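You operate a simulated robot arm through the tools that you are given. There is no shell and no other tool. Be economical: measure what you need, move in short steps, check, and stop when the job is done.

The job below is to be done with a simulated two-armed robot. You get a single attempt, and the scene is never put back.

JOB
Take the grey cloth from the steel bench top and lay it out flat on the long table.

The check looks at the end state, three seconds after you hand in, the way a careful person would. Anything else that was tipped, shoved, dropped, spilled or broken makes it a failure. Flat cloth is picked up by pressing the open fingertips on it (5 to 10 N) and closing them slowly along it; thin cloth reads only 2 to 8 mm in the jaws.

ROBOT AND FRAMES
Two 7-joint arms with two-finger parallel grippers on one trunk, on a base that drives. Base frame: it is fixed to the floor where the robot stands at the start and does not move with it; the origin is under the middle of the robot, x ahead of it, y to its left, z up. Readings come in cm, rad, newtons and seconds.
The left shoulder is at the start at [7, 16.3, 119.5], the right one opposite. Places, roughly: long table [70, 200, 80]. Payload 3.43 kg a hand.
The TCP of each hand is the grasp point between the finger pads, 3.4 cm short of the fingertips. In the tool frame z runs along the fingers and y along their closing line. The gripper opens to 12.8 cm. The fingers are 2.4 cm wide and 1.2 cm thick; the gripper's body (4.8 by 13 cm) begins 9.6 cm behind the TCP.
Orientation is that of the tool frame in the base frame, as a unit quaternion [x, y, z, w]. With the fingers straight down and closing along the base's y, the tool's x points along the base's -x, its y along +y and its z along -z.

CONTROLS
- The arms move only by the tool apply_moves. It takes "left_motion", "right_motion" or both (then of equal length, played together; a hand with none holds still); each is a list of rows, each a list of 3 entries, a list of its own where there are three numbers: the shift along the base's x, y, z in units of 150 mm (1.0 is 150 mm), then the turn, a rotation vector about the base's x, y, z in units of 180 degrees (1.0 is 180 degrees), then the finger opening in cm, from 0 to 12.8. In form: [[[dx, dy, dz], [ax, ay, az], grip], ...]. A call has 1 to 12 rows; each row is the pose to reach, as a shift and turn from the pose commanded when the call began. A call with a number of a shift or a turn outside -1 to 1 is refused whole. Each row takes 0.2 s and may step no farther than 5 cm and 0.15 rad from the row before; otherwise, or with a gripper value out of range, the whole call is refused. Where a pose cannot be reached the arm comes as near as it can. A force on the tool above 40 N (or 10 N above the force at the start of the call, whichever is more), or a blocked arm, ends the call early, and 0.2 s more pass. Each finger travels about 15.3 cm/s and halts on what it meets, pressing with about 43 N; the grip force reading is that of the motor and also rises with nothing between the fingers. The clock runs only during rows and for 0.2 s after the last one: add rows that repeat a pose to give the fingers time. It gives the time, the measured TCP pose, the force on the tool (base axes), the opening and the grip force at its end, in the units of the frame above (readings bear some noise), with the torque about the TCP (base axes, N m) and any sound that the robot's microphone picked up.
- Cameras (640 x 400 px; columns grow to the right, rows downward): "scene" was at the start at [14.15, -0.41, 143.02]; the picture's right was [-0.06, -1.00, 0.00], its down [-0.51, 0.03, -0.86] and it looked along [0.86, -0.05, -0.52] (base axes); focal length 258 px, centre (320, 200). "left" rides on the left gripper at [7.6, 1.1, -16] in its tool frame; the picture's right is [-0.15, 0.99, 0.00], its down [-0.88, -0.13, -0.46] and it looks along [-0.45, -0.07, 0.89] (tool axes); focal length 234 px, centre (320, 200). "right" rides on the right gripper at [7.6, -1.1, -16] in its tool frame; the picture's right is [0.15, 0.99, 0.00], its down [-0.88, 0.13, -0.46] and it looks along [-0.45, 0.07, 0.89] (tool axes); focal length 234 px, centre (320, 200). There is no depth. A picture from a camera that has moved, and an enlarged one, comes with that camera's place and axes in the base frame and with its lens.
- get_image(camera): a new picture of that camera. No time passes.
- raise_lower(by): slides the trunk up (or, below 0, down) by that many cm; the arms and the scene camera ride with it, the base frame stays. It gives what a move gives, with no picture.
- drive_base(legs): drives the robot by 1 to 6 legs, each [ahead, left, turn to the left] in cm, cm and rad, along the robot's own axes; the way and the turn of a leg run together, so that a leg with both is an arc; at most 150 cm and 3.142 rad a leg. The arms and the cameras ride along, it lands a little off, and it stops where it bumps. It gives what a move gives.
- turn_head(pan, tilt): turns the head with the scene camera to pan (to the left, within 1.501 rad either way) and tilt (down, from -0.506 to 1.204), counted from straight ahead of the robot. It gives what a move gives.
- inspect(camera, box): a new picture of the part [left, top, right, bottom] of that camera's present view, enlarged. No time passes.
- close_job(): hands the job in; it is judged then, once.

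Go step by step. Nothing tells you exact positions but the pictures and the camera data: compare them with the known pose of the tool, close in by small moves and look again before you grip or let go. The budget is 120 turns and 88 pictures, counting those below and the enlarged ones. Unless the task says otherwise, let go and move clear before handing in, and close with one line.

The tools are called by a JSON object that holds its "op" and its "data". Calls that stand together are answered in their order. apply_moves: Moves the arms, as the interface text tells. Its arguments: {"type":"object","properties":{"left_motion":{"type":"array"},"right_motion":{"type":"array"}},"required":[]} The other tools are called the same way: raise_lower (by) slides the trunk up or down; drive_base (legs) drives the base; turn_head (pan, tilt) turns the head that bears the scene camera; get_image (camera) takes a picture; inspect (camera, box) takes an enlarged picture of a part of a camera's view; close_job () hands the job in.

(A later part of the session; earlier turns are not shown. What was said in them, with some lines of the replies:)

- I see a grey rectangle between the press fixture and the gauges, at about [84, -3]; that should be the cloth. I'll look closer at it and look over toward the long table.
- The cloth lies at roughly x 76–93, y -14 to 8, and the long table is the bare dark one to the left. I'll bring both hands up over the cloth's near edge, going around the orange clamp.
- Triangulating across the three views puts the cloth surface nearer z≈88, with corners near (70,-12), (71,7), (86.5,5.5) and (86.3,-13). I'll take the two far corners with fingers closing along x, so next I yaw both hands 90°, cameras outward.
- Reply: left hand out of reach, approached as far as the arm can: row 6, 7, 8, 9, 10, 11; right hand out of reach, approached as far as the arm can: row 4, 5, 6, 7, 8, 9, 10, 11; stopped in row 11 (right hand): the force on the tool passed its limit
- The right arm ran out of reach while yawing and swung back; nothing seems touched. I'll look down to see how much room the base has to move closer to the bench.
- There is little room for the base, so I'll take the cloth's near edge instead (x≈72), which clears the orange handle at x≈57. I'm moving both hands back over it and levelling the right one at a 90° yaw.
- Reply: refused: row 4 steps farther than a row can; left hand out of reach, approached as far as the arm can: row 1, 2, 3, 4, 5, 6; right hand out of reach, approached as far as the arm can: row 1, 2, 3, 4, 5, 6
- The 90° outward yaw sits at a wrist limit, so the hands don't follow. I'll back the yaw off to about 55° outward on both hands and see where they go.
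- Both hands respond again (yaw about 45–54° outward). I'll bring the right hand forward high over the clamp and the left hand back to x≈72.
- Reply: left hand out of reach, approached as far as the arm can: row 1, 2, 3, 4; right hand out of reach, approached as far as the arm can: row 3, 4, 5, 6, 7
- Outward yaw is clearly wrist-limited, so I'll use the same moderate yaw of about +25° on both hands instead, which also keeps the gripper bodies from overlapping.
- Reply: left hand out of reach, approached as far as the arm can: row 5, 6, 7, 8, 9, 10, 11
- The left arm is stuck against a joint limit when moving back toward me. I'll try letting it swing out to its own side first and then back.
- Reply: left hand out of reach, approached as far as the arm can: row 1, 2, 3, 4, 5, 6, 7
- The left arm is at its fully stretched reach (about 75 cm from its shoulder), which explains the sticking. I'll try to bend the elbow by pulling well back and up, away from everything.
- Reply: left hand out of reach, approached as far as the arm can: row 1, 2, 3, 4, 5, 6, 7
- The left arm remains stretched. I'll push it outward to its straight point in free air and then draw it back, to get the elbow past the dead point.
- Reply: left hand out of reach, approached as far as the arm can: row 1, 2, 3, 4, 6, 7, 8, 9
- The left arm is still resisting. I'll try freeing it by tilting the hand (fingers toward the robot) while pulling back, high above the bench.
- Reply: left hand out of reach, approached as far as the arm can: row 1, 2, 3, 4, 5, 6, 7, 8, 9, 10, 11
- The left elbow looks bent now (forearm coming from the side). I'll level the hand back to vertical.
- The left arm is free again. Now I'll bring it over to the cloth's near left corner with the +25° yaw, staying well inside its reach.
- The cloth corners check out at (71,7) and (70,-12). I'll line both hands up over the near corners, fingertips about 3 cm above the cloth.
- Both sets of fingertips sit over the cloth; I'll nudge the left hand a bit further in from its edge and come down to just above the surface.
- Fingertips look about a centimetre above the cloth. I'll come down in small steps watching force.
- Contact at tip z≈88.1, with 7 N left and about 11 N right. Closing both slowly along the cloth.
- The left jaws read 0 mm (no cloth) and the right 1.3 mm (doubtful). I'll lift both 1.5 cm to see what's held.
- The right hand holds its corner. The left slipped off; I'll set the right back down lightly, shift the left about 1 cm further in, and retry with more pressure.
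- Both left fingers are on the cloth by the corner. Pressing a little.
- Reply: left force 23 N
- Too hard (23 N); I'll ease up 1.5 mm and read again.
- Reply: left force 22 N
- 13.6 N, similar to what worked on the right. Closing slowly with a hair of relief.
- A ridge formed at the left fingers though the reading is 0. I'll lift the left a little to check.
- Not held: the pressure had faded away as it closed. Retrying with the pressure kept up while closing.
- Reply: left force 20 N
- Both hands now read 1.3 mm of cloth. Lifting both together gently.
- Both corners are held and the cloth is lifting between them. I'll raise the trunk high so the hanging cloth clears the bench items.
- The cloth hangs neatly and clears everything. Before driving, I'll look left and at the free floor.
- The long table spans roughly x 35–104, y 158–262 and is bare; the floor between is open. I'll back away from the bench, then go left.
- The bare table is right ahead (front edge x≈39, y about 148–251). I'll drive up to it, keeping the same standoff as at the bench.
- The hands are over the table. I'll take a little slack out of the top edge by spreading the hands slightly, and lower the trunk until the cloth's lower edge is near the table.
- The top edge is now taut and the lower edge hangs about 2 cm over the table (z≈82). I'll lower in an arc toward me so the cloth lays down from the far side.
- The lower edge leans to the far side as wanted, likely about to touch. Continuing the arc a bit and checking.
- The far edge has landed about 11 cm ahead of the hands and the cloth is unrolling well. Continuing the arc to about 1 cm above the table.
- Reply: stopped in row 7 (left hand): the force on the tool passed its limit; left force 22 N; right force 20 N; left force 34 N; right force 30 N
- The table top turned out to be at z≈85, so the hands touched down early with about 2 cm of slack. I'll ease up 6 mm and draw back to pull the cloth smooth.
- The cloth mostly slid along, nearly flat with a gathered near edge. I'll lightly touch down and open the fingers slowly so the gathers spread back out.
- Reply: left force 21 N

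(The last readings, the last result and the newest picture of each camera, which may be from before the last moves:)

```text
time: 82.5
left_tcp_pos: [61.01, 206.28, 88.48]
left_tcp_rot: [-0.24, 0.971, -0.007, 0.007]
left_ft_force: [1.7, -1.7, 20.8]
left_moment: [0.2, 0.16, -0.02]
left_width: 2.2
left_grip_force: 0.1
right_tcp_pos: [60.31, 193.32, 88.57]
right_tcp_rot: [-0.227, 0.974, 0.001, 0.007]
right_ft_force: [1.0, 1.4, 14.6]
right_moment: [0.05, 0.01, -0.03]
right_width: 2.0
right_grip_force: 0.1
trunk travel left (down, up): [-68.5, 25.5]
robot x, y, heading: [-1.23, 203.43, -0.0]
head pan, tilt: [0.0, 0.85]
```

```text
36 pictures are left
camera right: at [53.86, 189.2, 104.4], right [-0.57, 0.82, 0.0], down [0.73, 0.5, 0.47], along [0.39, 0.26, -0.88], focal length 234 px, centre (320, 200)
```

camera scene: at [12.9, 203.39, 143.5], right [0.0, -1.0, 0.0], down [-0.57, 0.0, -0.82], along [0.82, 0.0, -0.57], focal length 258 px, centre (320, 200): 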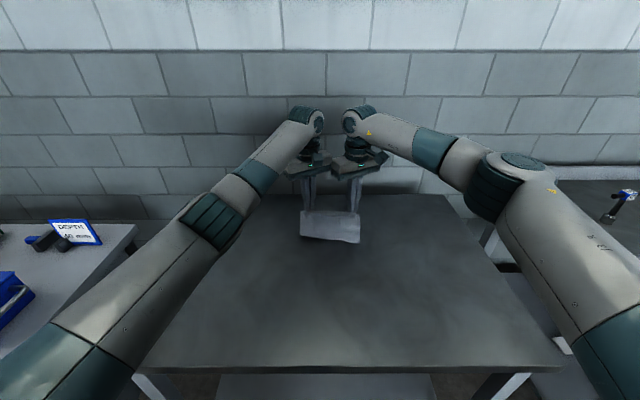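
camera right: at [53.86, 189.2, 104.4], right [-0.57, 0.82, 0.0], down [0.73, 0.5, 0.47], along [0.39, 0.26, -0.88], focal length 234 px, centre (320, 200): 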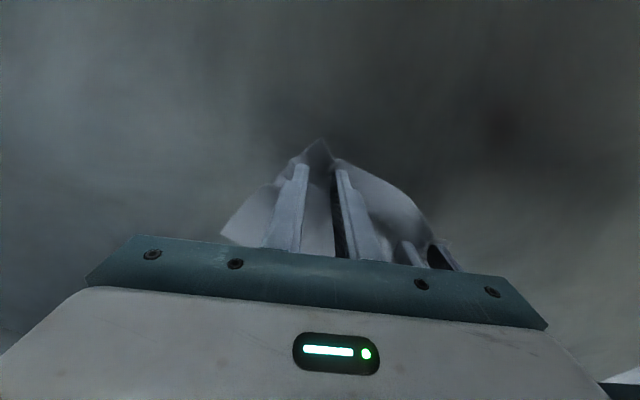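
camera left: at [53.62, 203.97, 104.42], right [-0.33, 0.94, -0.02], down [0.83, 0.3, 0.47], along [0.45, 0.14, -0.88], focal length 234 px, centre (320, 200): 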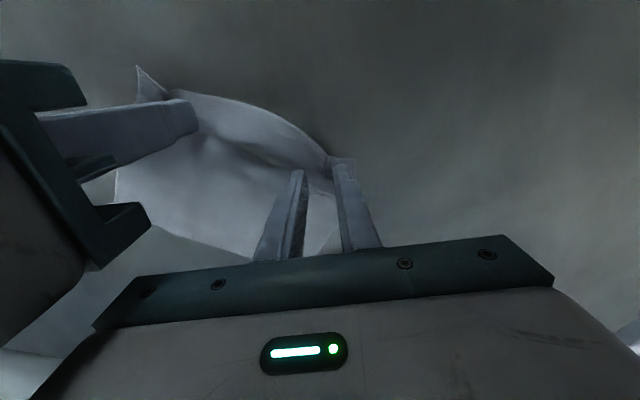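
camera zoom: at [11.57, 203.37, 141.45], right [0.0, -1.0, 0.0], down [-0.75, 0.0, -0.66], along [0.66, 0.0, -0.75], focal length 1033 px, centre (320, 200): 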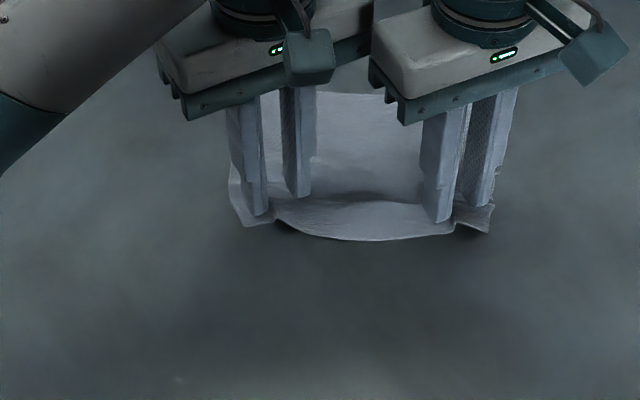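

The fingers are open, but a hump remains in the near edge between the hands. With the fingertips pressing lightly I'll draw the two hands apart to flatten it.

{"op": "apply_moves", "data": {"left_motion": [[[0, 0, 0.005], [0, 0, 0], 2.4], [[0, 0.02, 0.006], [0, 0, 0], 2.4], [[0, 0.04, 0.006], [0, 0, 0], 2.4], [[0, 0.06, 0.006], [0, 0, 0], 2.4], [[0, 0.08, 0.006], [0, 0, 0], 2.4], [[0, 0.1, 0.006], [0, 0, 0], 2.4], [[0, 0.1, 0.006], [0, 0, 0], 2.4]], "right_motion": [[[0, 0, 0.003], [0, 0, 0], 2.4], [[0, -0.02, 0.003], [0, 0, 0], 2.4], [[0, -0.04, 0.003], [0, 0, 0], 2.4], [[0, -0.06, 0.003], [0, 0, 0], 2.4], [[0, -0.08, 0.003], [0, 0, 0], 2.4], [[0, -0.1, 0.003], [0, 0, 0], 2.4], [[0, -0.1, 0.003], [0, 0, 0], 2.4]]}}

{"op": "inspect", "data": {"camera": "scene", "box": [240, 150, 400, 250]}}

{"op": "get_image", "data": {"camera": "left"}}

```text
time: 84.1
left_tcp_pos: [61.06, 207.8, 88.6]
left_tcp_rot: [-0.239, 0.971, -0.007, 0.006]
left_ft_force: [-1.0, -5.5, 12.6]
left_moment: [-0.07, 0.19, 0.04]
left_width: 2.08
left_grip_force: 0.0
right_tcp_pos: [60.39, 191.83, 88.65]
right_tcp_rot: [-0.227, 0.974, 0.001, 0.006]
right_ft_force: [2.0, 3.5, 11.5]
right_moment: [0.3, 0.02, -0.05]
right_width: 2.49
right_grip_force: 1.0
trunk travel left (down, up): [-68.5, 25.5]
robot x, y, heading: [-1.17, 203.53, -0.004]
head pan, tilt: [0.0, 0.85]
```

```text
4.00 times, centred on (320, 200) of scene
camera zoom: at [11.65, 203.37, 141.43], right [0.0, -1.0, 0.0], down [-0.75, 0.0, -0.66], along [0.66, 0.0, -0.75], focal length 1033 px, centre (320, 200)
```

zoom: 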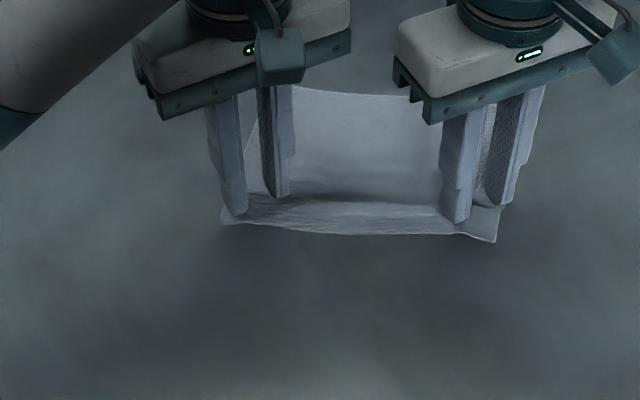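

```text
34 pictures are left
camera left: at [53.67, 205.46, 104.44], right [-0.33, 0.94, -0.01], down [0.83, 0.3, 0.47], along [0.44, 0.14, -0.88], focal length 234 px, centre (320, 200)
```

left: 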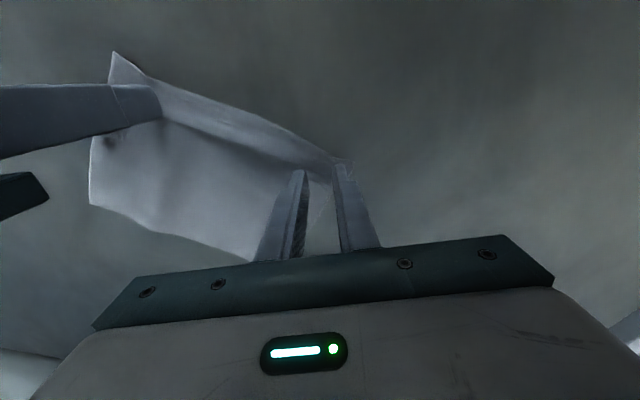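

The near edge is now straight. I'll draw both back 1.5 cm to ease the crosswise crease, then lift clear and look.

{"op": "apply_moves", "data": {"left_motion": [[[-0.03, 0, 0], [0, 0, 0], 2.4], [[-0.06, 0, 0], [0, 0, 0], 2.4], [[-0.1, 0, 0], [0, 0, 0], 2.4], [[-0.1, 0, 0.02], [0, 0, 0], 2.4], [[-0.1, 0, 0.05], [0, 0, 0], 2.4], [[-0.1, 0, 0.2], [0, 0, 0], 2.4], [[-0.1, 0.2, 0.4], [0, 0, 0], 2.4], [[-0.1, 0.5, 0.5], [0, 0, 0], 2.4], [[-0.1, 0.8, 0.5], [0, 0, 0], 2.4], [[-0.1, 0.8, 0.5], [0, 0, 0], 2.4]], "right_motion": [[[-0.03, 0, 0], [0, 0, 0], 2.4], [[-0.06, 0, 0], [0, 0, 0], 2.4], [[-0.1, 0, 0], [0, 0, 0], 2.4], [[-0.1, 0, 0.02], [0, 0, 0], 2.4], [[-0.1, 0, 0.05], [0, 0, 0], 2.4], [[-0.1, 0, 0.2], [0, 0, 0], 2.4], [[-0.1, -0.2, 0.4], [0, 0, 0], 2.4], [[-0.1, -0.5, 0.5], [0, 0, 0], 2.4], [[-0.1, -0.8, 0.5], [0, 0, 0], 2.4], [[-0.1, -0.8, 0.5], [0, 0, 0], 2.4]]}}

{"op": "inspect", "data": {"camera": "scene", "box": [240, 130, 400, 230]}}

{"op": "get_image", "data": {"camera": "left"}}

{"op": "get_image", "data": {"camera": "right"}}

```text
time: 86.3
left_tcp_pos: [59.76, 219.88, 95.86]
left_tcp_rot: [-0.24, 0.971, -0.006, 0.005]
left_ft_force: [-0.1, 0.0, 0.1]
left_moment: [-0.02, 0.0, -0.01]
left_width: 2.39
left_grip_force: 0.1
right_tcp_pos: [58.91, 179.91, 95.91]
right_tcp_rot: [-0.227, 0.974, 0.0, 0.004]
right_ft_force: [-0.1, -0.1, -0.3]
right_moment: [-0.02, -0.02, 0.01]
right_width: 2.41
right_grip_force: 0.0
trunk travel left (down, up): [-68.5, 25.5]
robot x, y, heading: [-1.18, 203.53, -0.001]
head pan, tilt: [0.0, 0.85]
```

```text
4.00 times, centred on (320, 180) of scene
camera zoom: at [11.98, 203.39, 141.39], right [0.0, -1.0, 0.0], down [-0.75, 0.0, -0.66], along [0.66, 0.0, -0.75], focal length 1033 px, centre (320, 280)
```

zoom: 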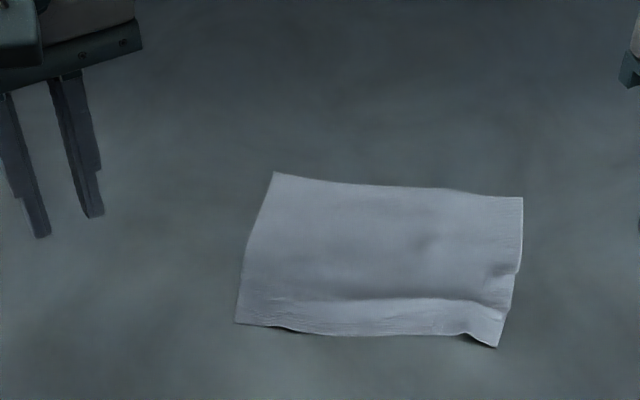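

```text
32 pictures are left
camera left: at [52.44, 217.55, 111.82], right [-0.33, 0.94, -0.01], down [0.83, 0.3, 0.46], along [0.44, 0.14, -0.89], focal length 234 px, centre (320, 200)
```

left: 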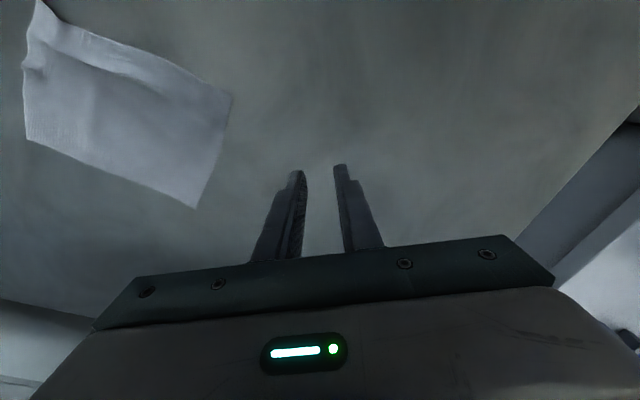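

```text
31 pictures are left
camera right: at [52.49, 175.66, 111.72], right [-0.57, 0.82, 0.0], down [0.73, 0.5, 0.46], along [0.38, 0.26, -0.89], focal length 234 px, centre (320, 200)
```

right: 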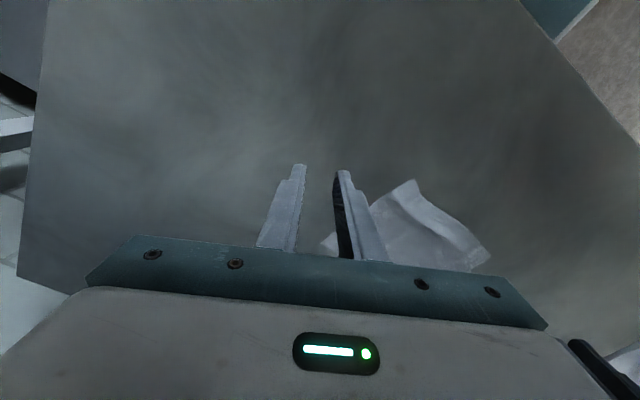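

The cloth is almost flat: a low crosswise ridge remains near the front, mostly on its right side. I'll anchor the far-left part with the closed left fingers and stroke the near-right part toward me with the right.

{"op": "apply_moves", "data": {"left_motion": [[[0.1, 0, 0], [0, 0, -0.04], 0], [[0.25, -0.15, 0], [0, 0, -0.08], 0], [[0.4, -0.35, 0], [0, 0, -0.12], 0], [[0.48, -0.6, 0], [0, 0, -0.155], 0], [[0.48, -0.8, 0], [0, 0, -0.155], 0], [[0.48, -0.96, -0.1], [0, 0, -0.155], 0], [[0.48, -0.96, -0.26], [0, 0, -0.155], 0], [[0.48, -0.96, -0.38], [0, 0, -0.155], 0], [[0.48, -0.96, -0.44], [0, 0, -0.155], 0], [[0.48, -0.96, -0.44], [0, 0, -0.155], 0]], "right_motion": [[[0, 0, 0], [0, 0, 0], 0], [[0, 0.2, 0], [0, 0, 0], 0], [[-0.02, 0.4, 0], [0, 0, 0], 0], [[-0.02, 0.6, 0], [0, 0, 0], 0], [[-0.02, 0.87, 0], [0, 0, 0], 0], [[-0.02, 0.87, -0.1], [0, 0, 0], 0], [[-0.02, 0.87, -0.26], [0, 0, 0], 0], [[-0.02, 0.87, -0.36], [0, 0, 0], 0], [[-0.02, 0.87, -0.42], [0, 0, 0], 0], [[-0.02, 0.87, -0.42], [0, 0, 0], 0]]}}

{"op": "inspect", "data": {"camera": "scene", "box": [240, 130, 400, 230]}}

```text
time: 88.5
left_tcp_pos: [66.95, 205.39, 89.35]
left_tcp_rot: [0.001, 1.0, -0.008, 0.003]
left_ft_force: [-0.4, -0.2, -0.4]
left_moment: [-0.02, 0.0, 0.01]
left_width: 0.02
left_grip_force: 32.9
right_tcp_pos: [58.65, 193.09, 89.61]
right_tcp_rot: [-0.226, 0.974, 0.001, 0.004]
right_ft_force: [-0.4, 0.2, 0.0]
right_moment: [-0.02, 0.01, 0.03]
right_width: 0.0
right_grip_force: 33.0
trunk travel left (down, up): [-68.5, 25.5]
robot x, y, heading: [-1.26, 203.46, -0.005]
head pan, tilt: [0.0, 0.85]
```

```text
4.00 times, centred on (320, 180) of scene
camera zoom: at [11.91, 203.43, 141.4], right [0.0, -1.0, 0.0], down [-0.75, 0.0, -0.66], along [0.66, 0.0, -0.75], focal length 1033 px, centre (320, 280)
```

zoom: 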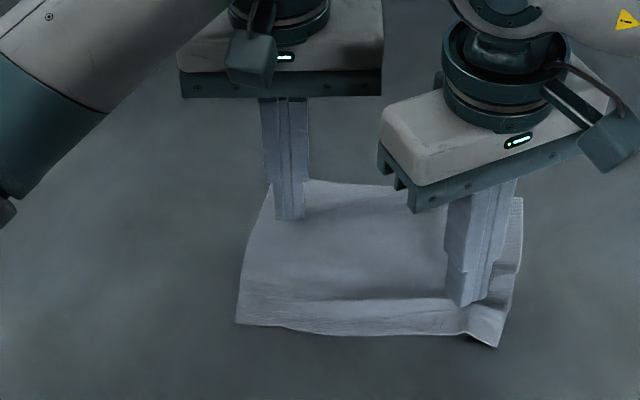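

Positions look right. Pressing both down lightly.

{"op": "apply_moves", "data": {"left_motion": [[[0, 0, -0.03], [0, 0, 0], 0], [[0, 0, -0.05], [0, 0, 0], 0], [[0, 0, -0.064], [0, 0, 0], 0], [[0, 0, -0.064], [0, 0, 0], 0]], "right_motion": [[[-0.03, 0, -0.03], [0, 0, 0], 0], [[-0.04, 0, -0.06], [0, 0, 0], 0], [[-0.04, 0, -0.078], [0, 0, 0], 0], [[-0.04, 0, -0.078], [0, 0, 0], 0]]}}

```text
time: 89.5
left_tcp_pos: [66.83, 205.47, 88.58]
left_tcp_rot: [0.002, 1.0, -0.008, 0.004]
left_ft_force: [1.5, 0.1, 8.1]
left_moment: [0.11, -0.01, 0.0]
left_width: 0.03
left_grip_force: 33.0
right_tcp_pos: [57.97, 193.08, 88.48]
right_tcp_rot: [-0.226, 0.974, 0.0, 0.006]
right_ft_force: [0.4, 0.3, 4.8]
right_moment: [0.0, -0.05, 0.0]
right_width: 0.0
right_grip_force: 33.4
trunk travel left (down, up): [-68.5, 25.5]
robot x, y, heading: [-1.09, 203.27, -0.005]
head pan, tilt: [0.0, 0.85]
```

Left 8 N, right 5 N. Now stroking the right hand toward me and slightly outward by about 1.5 cm.

{"op": "apply_moves", "data": {"right_motion": [[[0, 0, -0.005], [0, 0, 0], 0], [[-0.03, -0.01, -0.005], [0, 0, 0], 0], [[-0.06, -0.02, -0.005], [0, 0, 0], 0], [[-0.09, -0.03, -0.005], [0, 0, 0], 0], [[-0.09, -0.03, 0.02], [0, 0, 0], 0], [[-0.09, -0.03, 0.15], [0, 0, 0], 0], [[-0.09, -0.3, 0.3], [0, 0, 0], 0], [[-0.09, -0.6, 0.3], [0, 0, 0], 0], [[-0.09, -0.6, 0.3], [0, 0, 0], 0]]}}

{"op": "inspect", "data": {"camera": "scene", "box": [240, 130, 400, 230]}}

```text
time: 91.5
left_tcp_pos: [66.83, 205.45, 88.48]
left_tcp_rot: [0.002, 1.0, -0.008, 0.004]
left_ft_force: [-0.1, -0.8, 14.2]
left_moment: [0.13, 0.03, 0.0]
left_width: 0.01
left_grip_force: 33.3
right_tcp_pos: [56.7, 184.08, 92.99]
right_tcp_rot: [-0.227, 0.974, 0.001, 0.005]
right_ft_force: [-0.5, 0.3, -1.2]
right_moment: [-0.02, -0.03, -0.03]
right_width: 0.0
right_grip_force: 33.8
trunk travel left (down, up): [-68.5, 25.5]
robot x, y, heading: [-1.17, 203.07, -0.001]
head pan, tilt: [0.0, 0.85]
```

```text
4.00 times, centred on (320, 180) of scene
camera zoom: at [11.74, 203.46, 141.42], right [0.0, -1.0, 0.0], down [-0.75, 0.0, -0.66], along [0.66, 0.0, -0.75], focal length 1033 px, centre (320, 280)
```

zoom: 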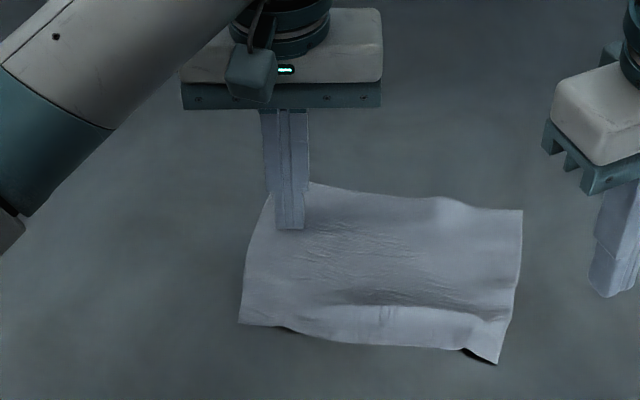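

Better on the right; a low ridge remains mid-front. Swapping roles: the right hand anchors the far right, and the left, opened wide, strokes the near-middle toward me.

{"op": "apply_moves", "data": {"left_motion": [[[0, 0, 0.05], [0, 0, 0], 0], [[0, 0, 0.3], [0, 0, 0], 2], [[-0.2, -0.05, 0.3], [0, 0, 0], 4], [[-0.4, -0.1, 0.3], [0, 0, 0], 5], [[-0.56, -0.16, 0.3], [0, 0, 0], 5], [[-0.56, -0.16, 0.15], [0, 0, 0], 5], [[-0.56, -0.16, 0.06], [0, 0, 0], 5], [[-0.56, -0.16, 0.06], [0, 0, 0], 5]], "right_motion": [[[0.1, 0, 0], [0, 0, -0.04], 0], [[0.3, 0, 0], [0, 0, -0.08], 0], [[0.5, 0, 0], [0, 0, -0.12], 0], [[0.64, 0.15, 0], [0, 0, -0.146], 0], [[0.64, 0.4, 0], [0, 0, -0.146], 0], [[0.64, 0.4, -0.15], [0, 0, -0.146], 0], [[0.64, 0.4, -0.24], [0, 0, -0.146], 0], [[0.64, 0.4, -0.24], [0, 0, -0.146], 0]]}}

{"op": "inspect", "data": {"camera": "scene", "box": [240, 130, 400, 230]}}

```text
time: 93.3
left_tcp_pos: [58.54, 202.91, 89.22]
left_tcp_rot: [0.001, 1.0, -0.008, 0.003]
left_ft_force: [1.0, 1.2, -0.7]
left_moment: [-0.05, 0.02, -0.02]
left_width: 4.99
left_grip_force: 0.1
right_tcp_pos: [66.3, 190.07, 89.21]
right_tcp_rot: [0.001, 1.0, -0.001, 0.005]
right_ft_force: [0.2, 0.2, -0.2]
right_moment: [-0.03, -0.02, 0.04]
right_width: 0.0
right_grip_force: 32.9
trunk travel left (down, up): [-68.5, 25.5]
robot x, y, heading: [-1.07, 203.45, -0.004]
head pan, tilt: [0.0, 0.85]
```

```text
4.00 times, centred on (320, 180) of scene
camera zoom: at [11.9, 203.38, 141.4], right [0.0, -1.0, 0.0], down [-0.75, 0.0, -0.66], along [0.66, 0.0, -0.75], focal length 1033 px, centre (320, 280)
```

zoom: 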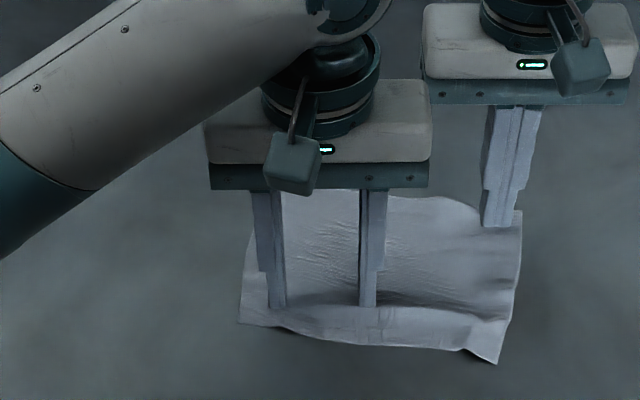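

Both are placed well. Press lightly, stroke the left about 1.2 cm toward me, and lift it.

{"op": "apply_moves", "data": {"right_motion": [[[0, 0, -0.03], [0, 0, 0], 0], [[0, 0, -0.055], [0, 0, 0], 0], [[0, 0, -0.055], [0, 0, 0], 0], [[0, 0, -0.055], [0, 0, 0], 0], [[0, 0, -0.055], [0, 0, 0], 0], [[0, 0, -0.055], [0, 0, 0], 0], [[0, 0, -0.055], [0, 0, 0], 0], [[0, 0, -0.055], [0, 0, 0], 0]], "left_motion": [[[0, 0, -0.03], [0, 0, 0], 5], [[0, 0, -0.055], [0, 0, 0], 5], [[0, 0, -0.055], [0, 0, 0], 5], [[-0.025, 0, -0.055], [0, 0, 0], 5], [[-0.05, 0, -0.055], [0, 0, 0], 5], [[-0.08, 0, -0.055], [0, 0, 0], 5], [[-0.08, 0, -0.03], [0, 0, 0], 5], [[-0.08, 0, 0.15], [0, 0, 0], 5]]}}

{"op": "apply_moves", "data": {"left_motion": [[[0, 0, 0.2], [0, 0, 0], 5], [[0, 0.3, 0.3], [0, 0, 0], 5], [[0, 0.6, 0.3], [0, 0, 0], 5], [[0, 0.9, 0.3], [0, 0, 0], 5]], "right_motion": [[[0, 0, 0.03], [0, 0, 0], 0], [[0, 0, 0.3], [0, 0, 0], 0], [[0, -0.3, 0.35], [0, 0, 0], 0], [[0, -0.6, 0.35], [0, 0, 0], 0]]}}

{"op": "inspect", "data": {"camera": "scene", "box": [240, 130, 400, 230]}}

{"op": "get_image", "data": {"camera": "left"}}

{"op": "get_image", "data": {"camera": "right"}}

```text
time: 95.1
left_tcp_pos: [57.25, 203.05, 91.49]
left_tcp_rot: [0.001, 1.0, -0.008, 0.004]
left_ft_force: [0.2, 0.2, -0.9]
left_moment: [0.01, -0.01, 0.0]
left_width: 5.01
left_grip_force: 0.0
right_tcp_pos: [66.23, 190.04, 88.58]
right_tcp_rot: [0.001, 1.0, 0.0, 0.004]
right_ft_force: [0.4, 0.5, 5.9]
right_moment: [-0.01, 0.01, 0.0]
right_width: 0.0
right_grip_force: 32.8
trunk travel left (down, up): [-68.5, 25.5]
robot x, y, heading: [-0.92, 203.04, -0.002]
head pan, tilt: [0.0, 0.85]
```

```text
time: 96.1
left_tcp_pos: [57.31, 216.53, 95.99]
left_tcp_rot: [0.0, 1.0, -0.008, 0.004]
left_ft_force: [0.3, 0.0, 0.7]
left_moment: [-0.01, -0.02, 0.01]
left_width: 5.0
left_grip_force: 0.1
right_tcp_pos: [66.27, 181.02, 93.78]
right_tcp_rot: [0.001, 1.0, 0.0, 0.005]
right_ft_force: [0.0, 0.3, -0.2]
right_moment: [0.01, 0.02, 0.05]
right_width: 0.0
right_grip_force: 32.7
trunk travel left (down, up): [-68.5, 25.5]
robot x, y, heading: [-0.73, 203.32, -0.007]
head pan, tilt: [0.0, 0.85]
```

```text
4.00 times, centred on (320, 180) of scene
camera zoom: at [11.82, 203.41, 141.41], right [0.0, -1.0, 0.0], down [-0.75, 0.0, -0.66], along [0.66, 0.0, -0.75], focal length 1033 px, centre (320, 280)
```

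zoom: 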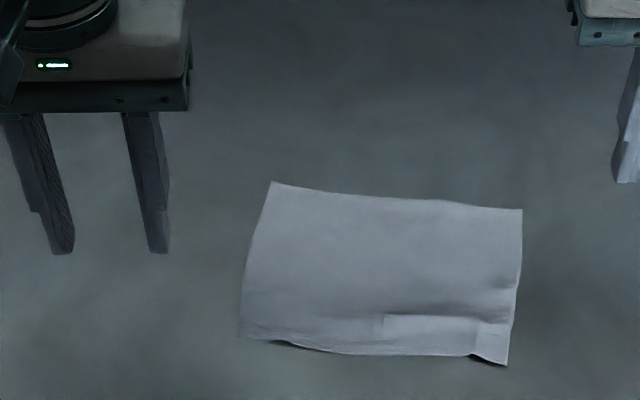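

```text
26 pictures are left
camera left: at [49.68, 217.98, 111.94], right [0.15, 0.99, -0.01], down [0.88, -0.13, 0.47], along [0.46, -0.08, -0.89], focal length 234 px, centre (320, 200)
```

left: 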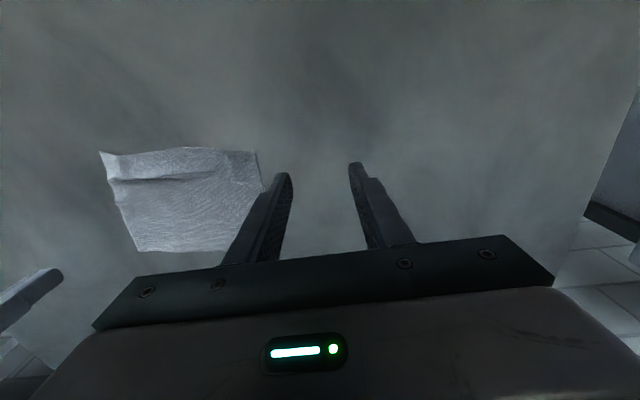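

```text
25 pictures are left
camera right: at [58.53, 180.14, 109.7], right [-0.14, 0.99, 0.0], down [0.88, 0.13, 0.46], along [0.46, 0.07, -0.89], focal length 234 px, centre (320, 200)
```

right: 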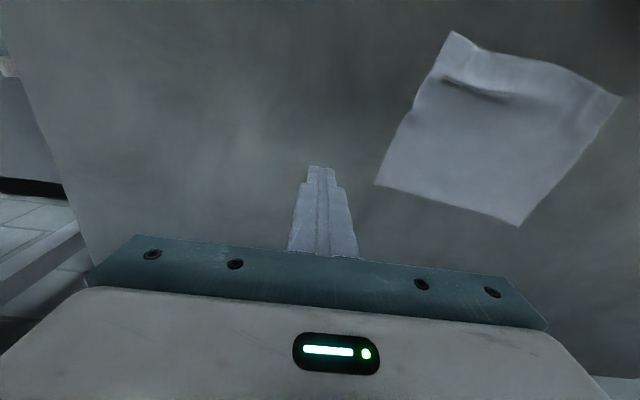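

The left half is flat now; only a low ridge at right-front (around x 58, y 192–199) remains. Same treatment: left anchors the far left, right strokes the right-front with fingers spread.

{"op": "apply_moves", "data": {"left_motion": [[[0.2, 0, 0], [0, 0, 0], 3], [[0.4, 0, 0], [0, 0, 0], 1], [[0.58, -0.15, 0], [0, 0, 0], 0], [[0.58, -0.4, 0], [0, 0, 0], 0], [[0.58, -0.6, 0], [0, 0, 0], 0], [[0.58, -0.8, -0.1], [0, 0, 0], 0], [[0.58, -0.8, -0.3], [0, 0, 0], 0], [[0.58, -0.8, -0.45], [0, 0, 0], 0], [[0.58, -0.8, -0.45], [0, 0, 0], 0]], "right_motion": [[[-0.2, 0, 0], [0, 0, 0], 2], [[-0.4, 0, 0], [0, 0, 0], 5], [[-0.66, 0, 0], [0, 0, 0], 5], [[-0.66, 0.3, 0], [0, 0, 0], 5], [[-0.66, 0.6, 0], [0, 0, 0], 5], [[-0.66, 0.8, 0], [0, 0, 0], 5], [[-0.66, 0.93, 0], [0, 0, 0], 5], [[-0.66, 0.93, -0.2], [0, 0, 0], 5], [[-0.66, 0.93, -0.3], [0, 0, 0], 5]]}}

{"op": "inspect", "data": {"camera": "scene", "box": [240, 130, 400, 230]}}

```text
time: 98.1
left_tcp_pos: [66.09, 204.58, 89.09]
left_tcp_rot: [0.002, 1.0, -0.008, 0.003]
left_ft_force: [1.0, -0.3, 0.4]
left_moment: [-0.01, 0.0, 0.02]
left_width: 0.01
left_grip_force: 33.5
right_tcp_pos: [56.35, 195.1, 89.34]
right_tcp_rot: [0.002, 1.0, -0.001, 0.004]
right_ft_force: [-0.6, 0.6, 0.3]
right_moment: [-0.01, 0.0, 0.01]
right_width: 4.99
right_grip_force: 0.0
trunk travel left (down, up): [-68.5, 25.5]
robot x, y, heading: [-1.12, 203.11, -0.006]
head pan, tilt: [0.0, 0.85]
```

```text
4.00 times, centred on (320, 180) of scene
camera zoom: at [11.92, 203.41, 141.41], right [0.0, -1.0, 0.0], down [-0.75, 0.0, -0.66], along [0.66, 0.0, -0.75], focal length 1033 px, centre (320, 280)
```

zoom: 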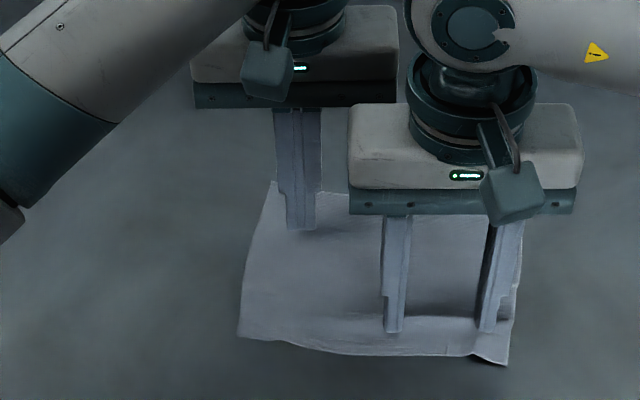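

Well placed. Press and stroke toward me, then lift both clear.

{"op": "apply_moves", "data": {"left_motion": [[[0, 0, -0.03], [0, 0, 0], 0], [[0, 0, -0.047], [0, 0, 0], 0], [[0, 0, -0.047], [0, 0, 0], 0], [[0, 0, -0.047], [0, 0, 0], 0], [[0, 0, -0.047], [0, 0, 0], 0], [[0, 0, -0.047], [0, 0, 0], 0], [[0, 0, -0.047], [0, 0, 0], 0], [[0, 0, -0.047], [0, 0, 0], 0], [[0, 0, -0.047], [0, 0, 0], 0]], "right_motion": [[[0, 0, -0.04], [0, 0, 0], 5], [[0, 0, -0.065], [0, 0, 0], 5], [[0, 0, -0.065], [0, 0, 0], 5], [[-0.025, 0, -0.065], [0, 0, 0], 5], [[-0.05, 0, -0.065], [0, 0, 0], 5], [[-0.075, 0, -0.065], [0, 0, 0], 5], [[-0.1, 0, -0.065], [0, 0, 0], 5], [[-0.1, 0, -0.03], [0, 0, 0], 5], [[-0.1, 0, 0.15], [0, 0, 0], 5]]}}

{"op": "apply_moves", "data": {"left_motion": [[[0, 0, 0.03], [0, 0, 0], 0], [[0, 0, 0.3], [0, 0, 0], 0], [[0, 0.3, 0.35], [0, 0, 0], 0], [[0, 0.6, 0.35], [0, 0, 0], 0]], "right_motion": [[[0, 0, 0.2], [0, 0, 0], 5], [[0, -0.3, 0.3], [0, 0, 0], 5], [[0, -0.6, 0.3], [0, 0, 0], 5], [[0, -0.9, 0.3], [0, 0, 0], 5]]}}

{"op": "inspect", "data": {"camera": "scene", "box": [260, 150, 388, 230]}}

{"op": "get_image", "data": {"camera": "right"}}

```text
time: 100.1
left_tcp_pos: [65.94, 204.57, 88.54]
left_tcp_rot: [0.001, 1.0, -0.008, 0.004]
left_ft_force: [-0.7, -0.3, 3.2]
left_moment: [0.01, -0.01, -0.03]
left_width: 0.0
left_grip_force: 33.4
right_tcp_pos: [54.71, 194.92, 91.4]
right_tcp_rot: [0.0, 1.0, -0.001, 0.004]
right_ft_force: [0.4, 0.1, 0.4]
right_moment: [-0.02, 0.0, 0.0]
right_width: 4.98
right_grip_force: 0.0
trunk travel left (down, up): [-68.5, 25.5]
robot x, y, heading: [-0.78, 203.44, -0.008]
head pan, tilt: [0.0, 0.85]
```

```text
time: 101.1
left_tcp_pos: [66.1, 213.6, 93.76]
left_tcp_rot: [0.002, 1.0, -0.007, 0.004]
left_ft_force: [-0.2, 0.7, -0.2]
left_moment: [0.0, -0.04, 0.02]
left_width: 0.01
left_grip_force: 33.2
right_tcp_pos: [54.94, 181.28, 96.11]
right_tcp_rot: [0.001, 1.0, 0.0, 0.005]
right_ft_force: [-0.4, 0.2, 0.2]
right_moment: [-0.02, 0.01, -0.02]
right_width: 4.99
right_grip_force: 0.1
trunk travel left (down, up): [-68.5, 25.5]
robot x, y, heading: [-0.79, 203.15, -0.004]
head pan, tilt: [0.0, 0.85]
```

```text
5.00 times, centred on (324, 190) of scene
camera zoom: at [11.8, 203.35, 141.42], right [0.0, -1.0, 0.0], down [-0.75, 0.0, -0.66], along [0.66, 0.0, -0.75], focal length 1291 px, centre (300, 250)
```

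zoom: 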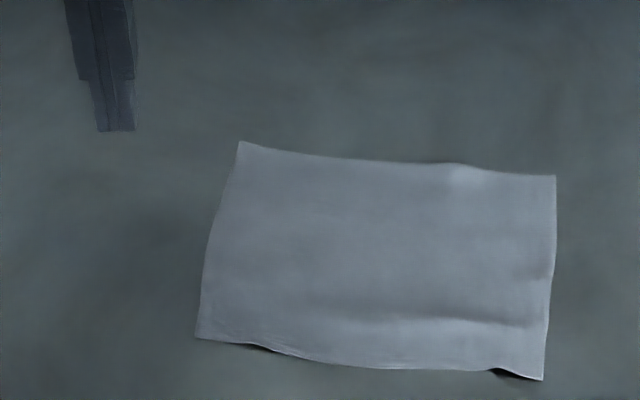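

```text
22 pictures are left
camera right: at [47.19, 180.44, 111.98], right [-0.14, 0.99, 0.0], down [0.88, 0.13, 0.46], along [0.46, 0.07, -0.89], focal length 234 px, centre (320, 200)
```

right: 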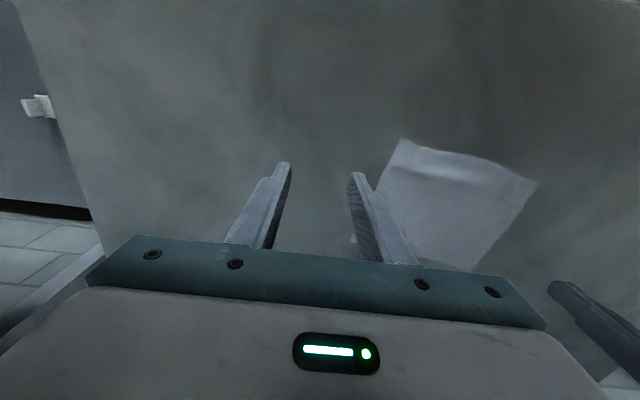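

Now only a very shallow undulation remains. One more identical, gentle pass to finish, then lift clear.

{"op": "apply_moves", "data": {"left_motion": [[[0, -0.3, 0], [0, 0, 0], 0], [[0, -0.5, 0], [0, 0, 0], 0], [[0, -0.7, 0], [0, 0, 0], 0], [[0, -0.7, -0.2], [0, 0, 0], 0], [[0, -0.7, -0.31], [0, 0, 0], 0], [[0, -0.7, -0.357], [0, 0, 0], 0], [[0, -0.7, -0.357], [0, 0, 0], 0], [[0, -0.7, -0.357], [0, 0, 0], 0], [[0, -0.7, -0.357], [0, 0, 0], 0], [[0, -0.7, -0.357], [0, 0, 0], 0], [[0, -0.7, -0.357], [0, 0, 0], 0], [[0, -0.7, -0.357], [0, 0, 0], 0]], "right_motion": [[[0.02, 0.3, 0], [0, 0, 0], 5], [[0.02, 0.6, 0], [0, 0, 0], 5], [[0.02, 0.9, 0], [0, 0, 0], 5], [[0.02, 0.9, -0.25], [0, 0, 0], 5], [[0.02, 0.9, -0.42], [0, 0, 0], 5], [[0.02, 0.9, -0.49], [0, 0, 0], 5], [[0.02, 0.9, -0.517], [0, 0, 0], 5], [[0.02, 0.9, -0.517], [0, 0, 0], 5], [[0.0, 0.9, -0.517], [0, 0, 0], 5], [[-0.03, 0.9, -0.517], [0, 0, 0], 5], [[-0.05, 0.9, -0.517], [0, 0, 0], 5], [[-0.05, 0.9, -0.517], [0, 0, 0], 5]]}}

{"op": "apply_moves", "data": {"left_motion": [[[0, 0, 0.03], [0, 0, 0], 0], [[0, 0, 0.2], [0, 0, 0], 0], [[0, 0.1, 0.45], [0, 0, 0], 0], [[0, 0.4, 0.5], [0, 0, 0], 0], [[0, 0.7, 0.5], [0, 0, 0], 0], [[0, 0.9, 0.7], [0, 0, 0], 0]], "right_motion": [[[0, 0, 0.03], [0, 0, 0], 5], [[0, 0, 0.2], [0, 0, 0], 5], [[0, -0.1, 0.45], [0, 0, 0], 5], [[0, -0.4, 0.5], [0, 0, 0], 5], [[0, -0.7, 0.5], [0, 0, 0], 5], [[0, -0.9, 0.7], [0, 0, 0], 5]]}}

{"op": "inspect", "data": {"camera": "scene", "box": [260, 150, 388, 230]}}

{"op": "get_image", "data": {"camera": "scene"}}

```text
time: 103.7
left_tcp_pos: [65.94, 203.04, 88.61]
left_tcp_rot: [0.0, 1.0, -0.007, 0.006]
left_ft_force: [-1.3, 0.1, 0.8]
left_moment: [0.03, -0.03, -0.01]
left_width: 0.01
left_grip_force: 32.7
right_tcp_pos: [54.0, 195.06, 88.49]
right_tcp_rot: [0.002, 1.0, 0.0, 0.007]
right_ft_force: [6.9, 0.6, 38.2]
right_moment: [-0.19, 0.1, 0.03]
right_width: 5.0
right_grip_force: 0.0
trunk travel left (down, up): [-68.5, 25.5]
robot x, y, heading: [-1.1, 203.36, 0.0]
head pan, tilt: [0.0, 0.85]
```

```text
time: 105.1
left_tcp_pos: [65.83, 216.55, 99.1]
left_tcp_rot: [0.002, 1.0, -0.007, 0.005]
left_ft_force: [0.3, 0.2, -0.4]
left_moment: [-0.02, -0.04, 0.0]
left_width: 0.01
left_grip_force: 32.6
right_tcp_pos: [54.19, 181.25, 98.78]
right_tcp_rot: [0.0, 1.0, 0.0, 0.005]
right_ft_force: [-0.1, 0.4, 0.3]
right_moment: [-0.04, -0.04, 0.03]
right_width: 4.98
right_grip_force: 0.1
trunk travel left (down, up): [-68.5, 25.5]
robot x, y, heading: [-1.11, 203.92, -0.003]
head pan, tilt: [0.0, 0.85]
```

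```text
5.00 times, centred on (324, 190) of scene
camera zoom: at [11.72, 203.41, 141.42], right [0.0, -1.0, 0.0], down [-0.75, 0.0, -0.66], along [0.66, 0.0, -0.75], focal length 1291 px, centre (300, 250)
```

zoom: 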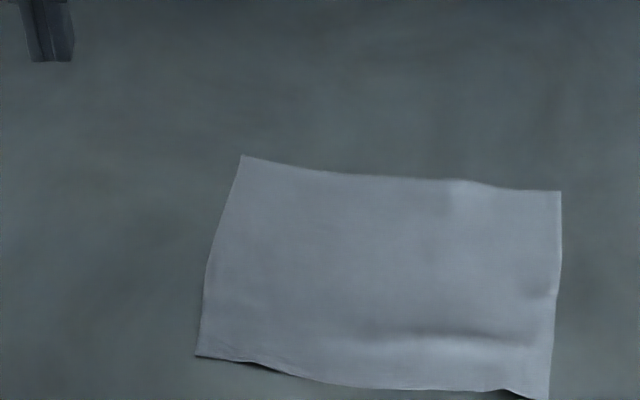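

```text
20 pictures are left
camera scene: at [11.72, 203.41, 141.42], right [0.0, -1.0, 0.0], down [-0.75, 0.0, -0.66], along [0.66, 0.0, -0.75], focal length 258 px, centre (320, 200)
```

scene: 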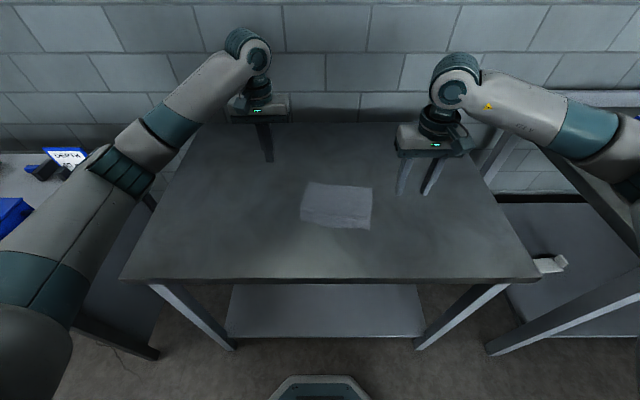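

The cloth lies spread and essentially flat in the middle of the long table, hands empty and clear, and nothing else on the tables has been disturbed in the pictures I took. Handing in.

{"op": "close_job", "data": {}}

```text
The job is handed in.
```

The grey cloth is off the steel bench and laid out on the long table, with a slight ripple and small lifts left along its near edge. Both hands are empty and clear, and nothing else looked disturbed in the pictures I took.
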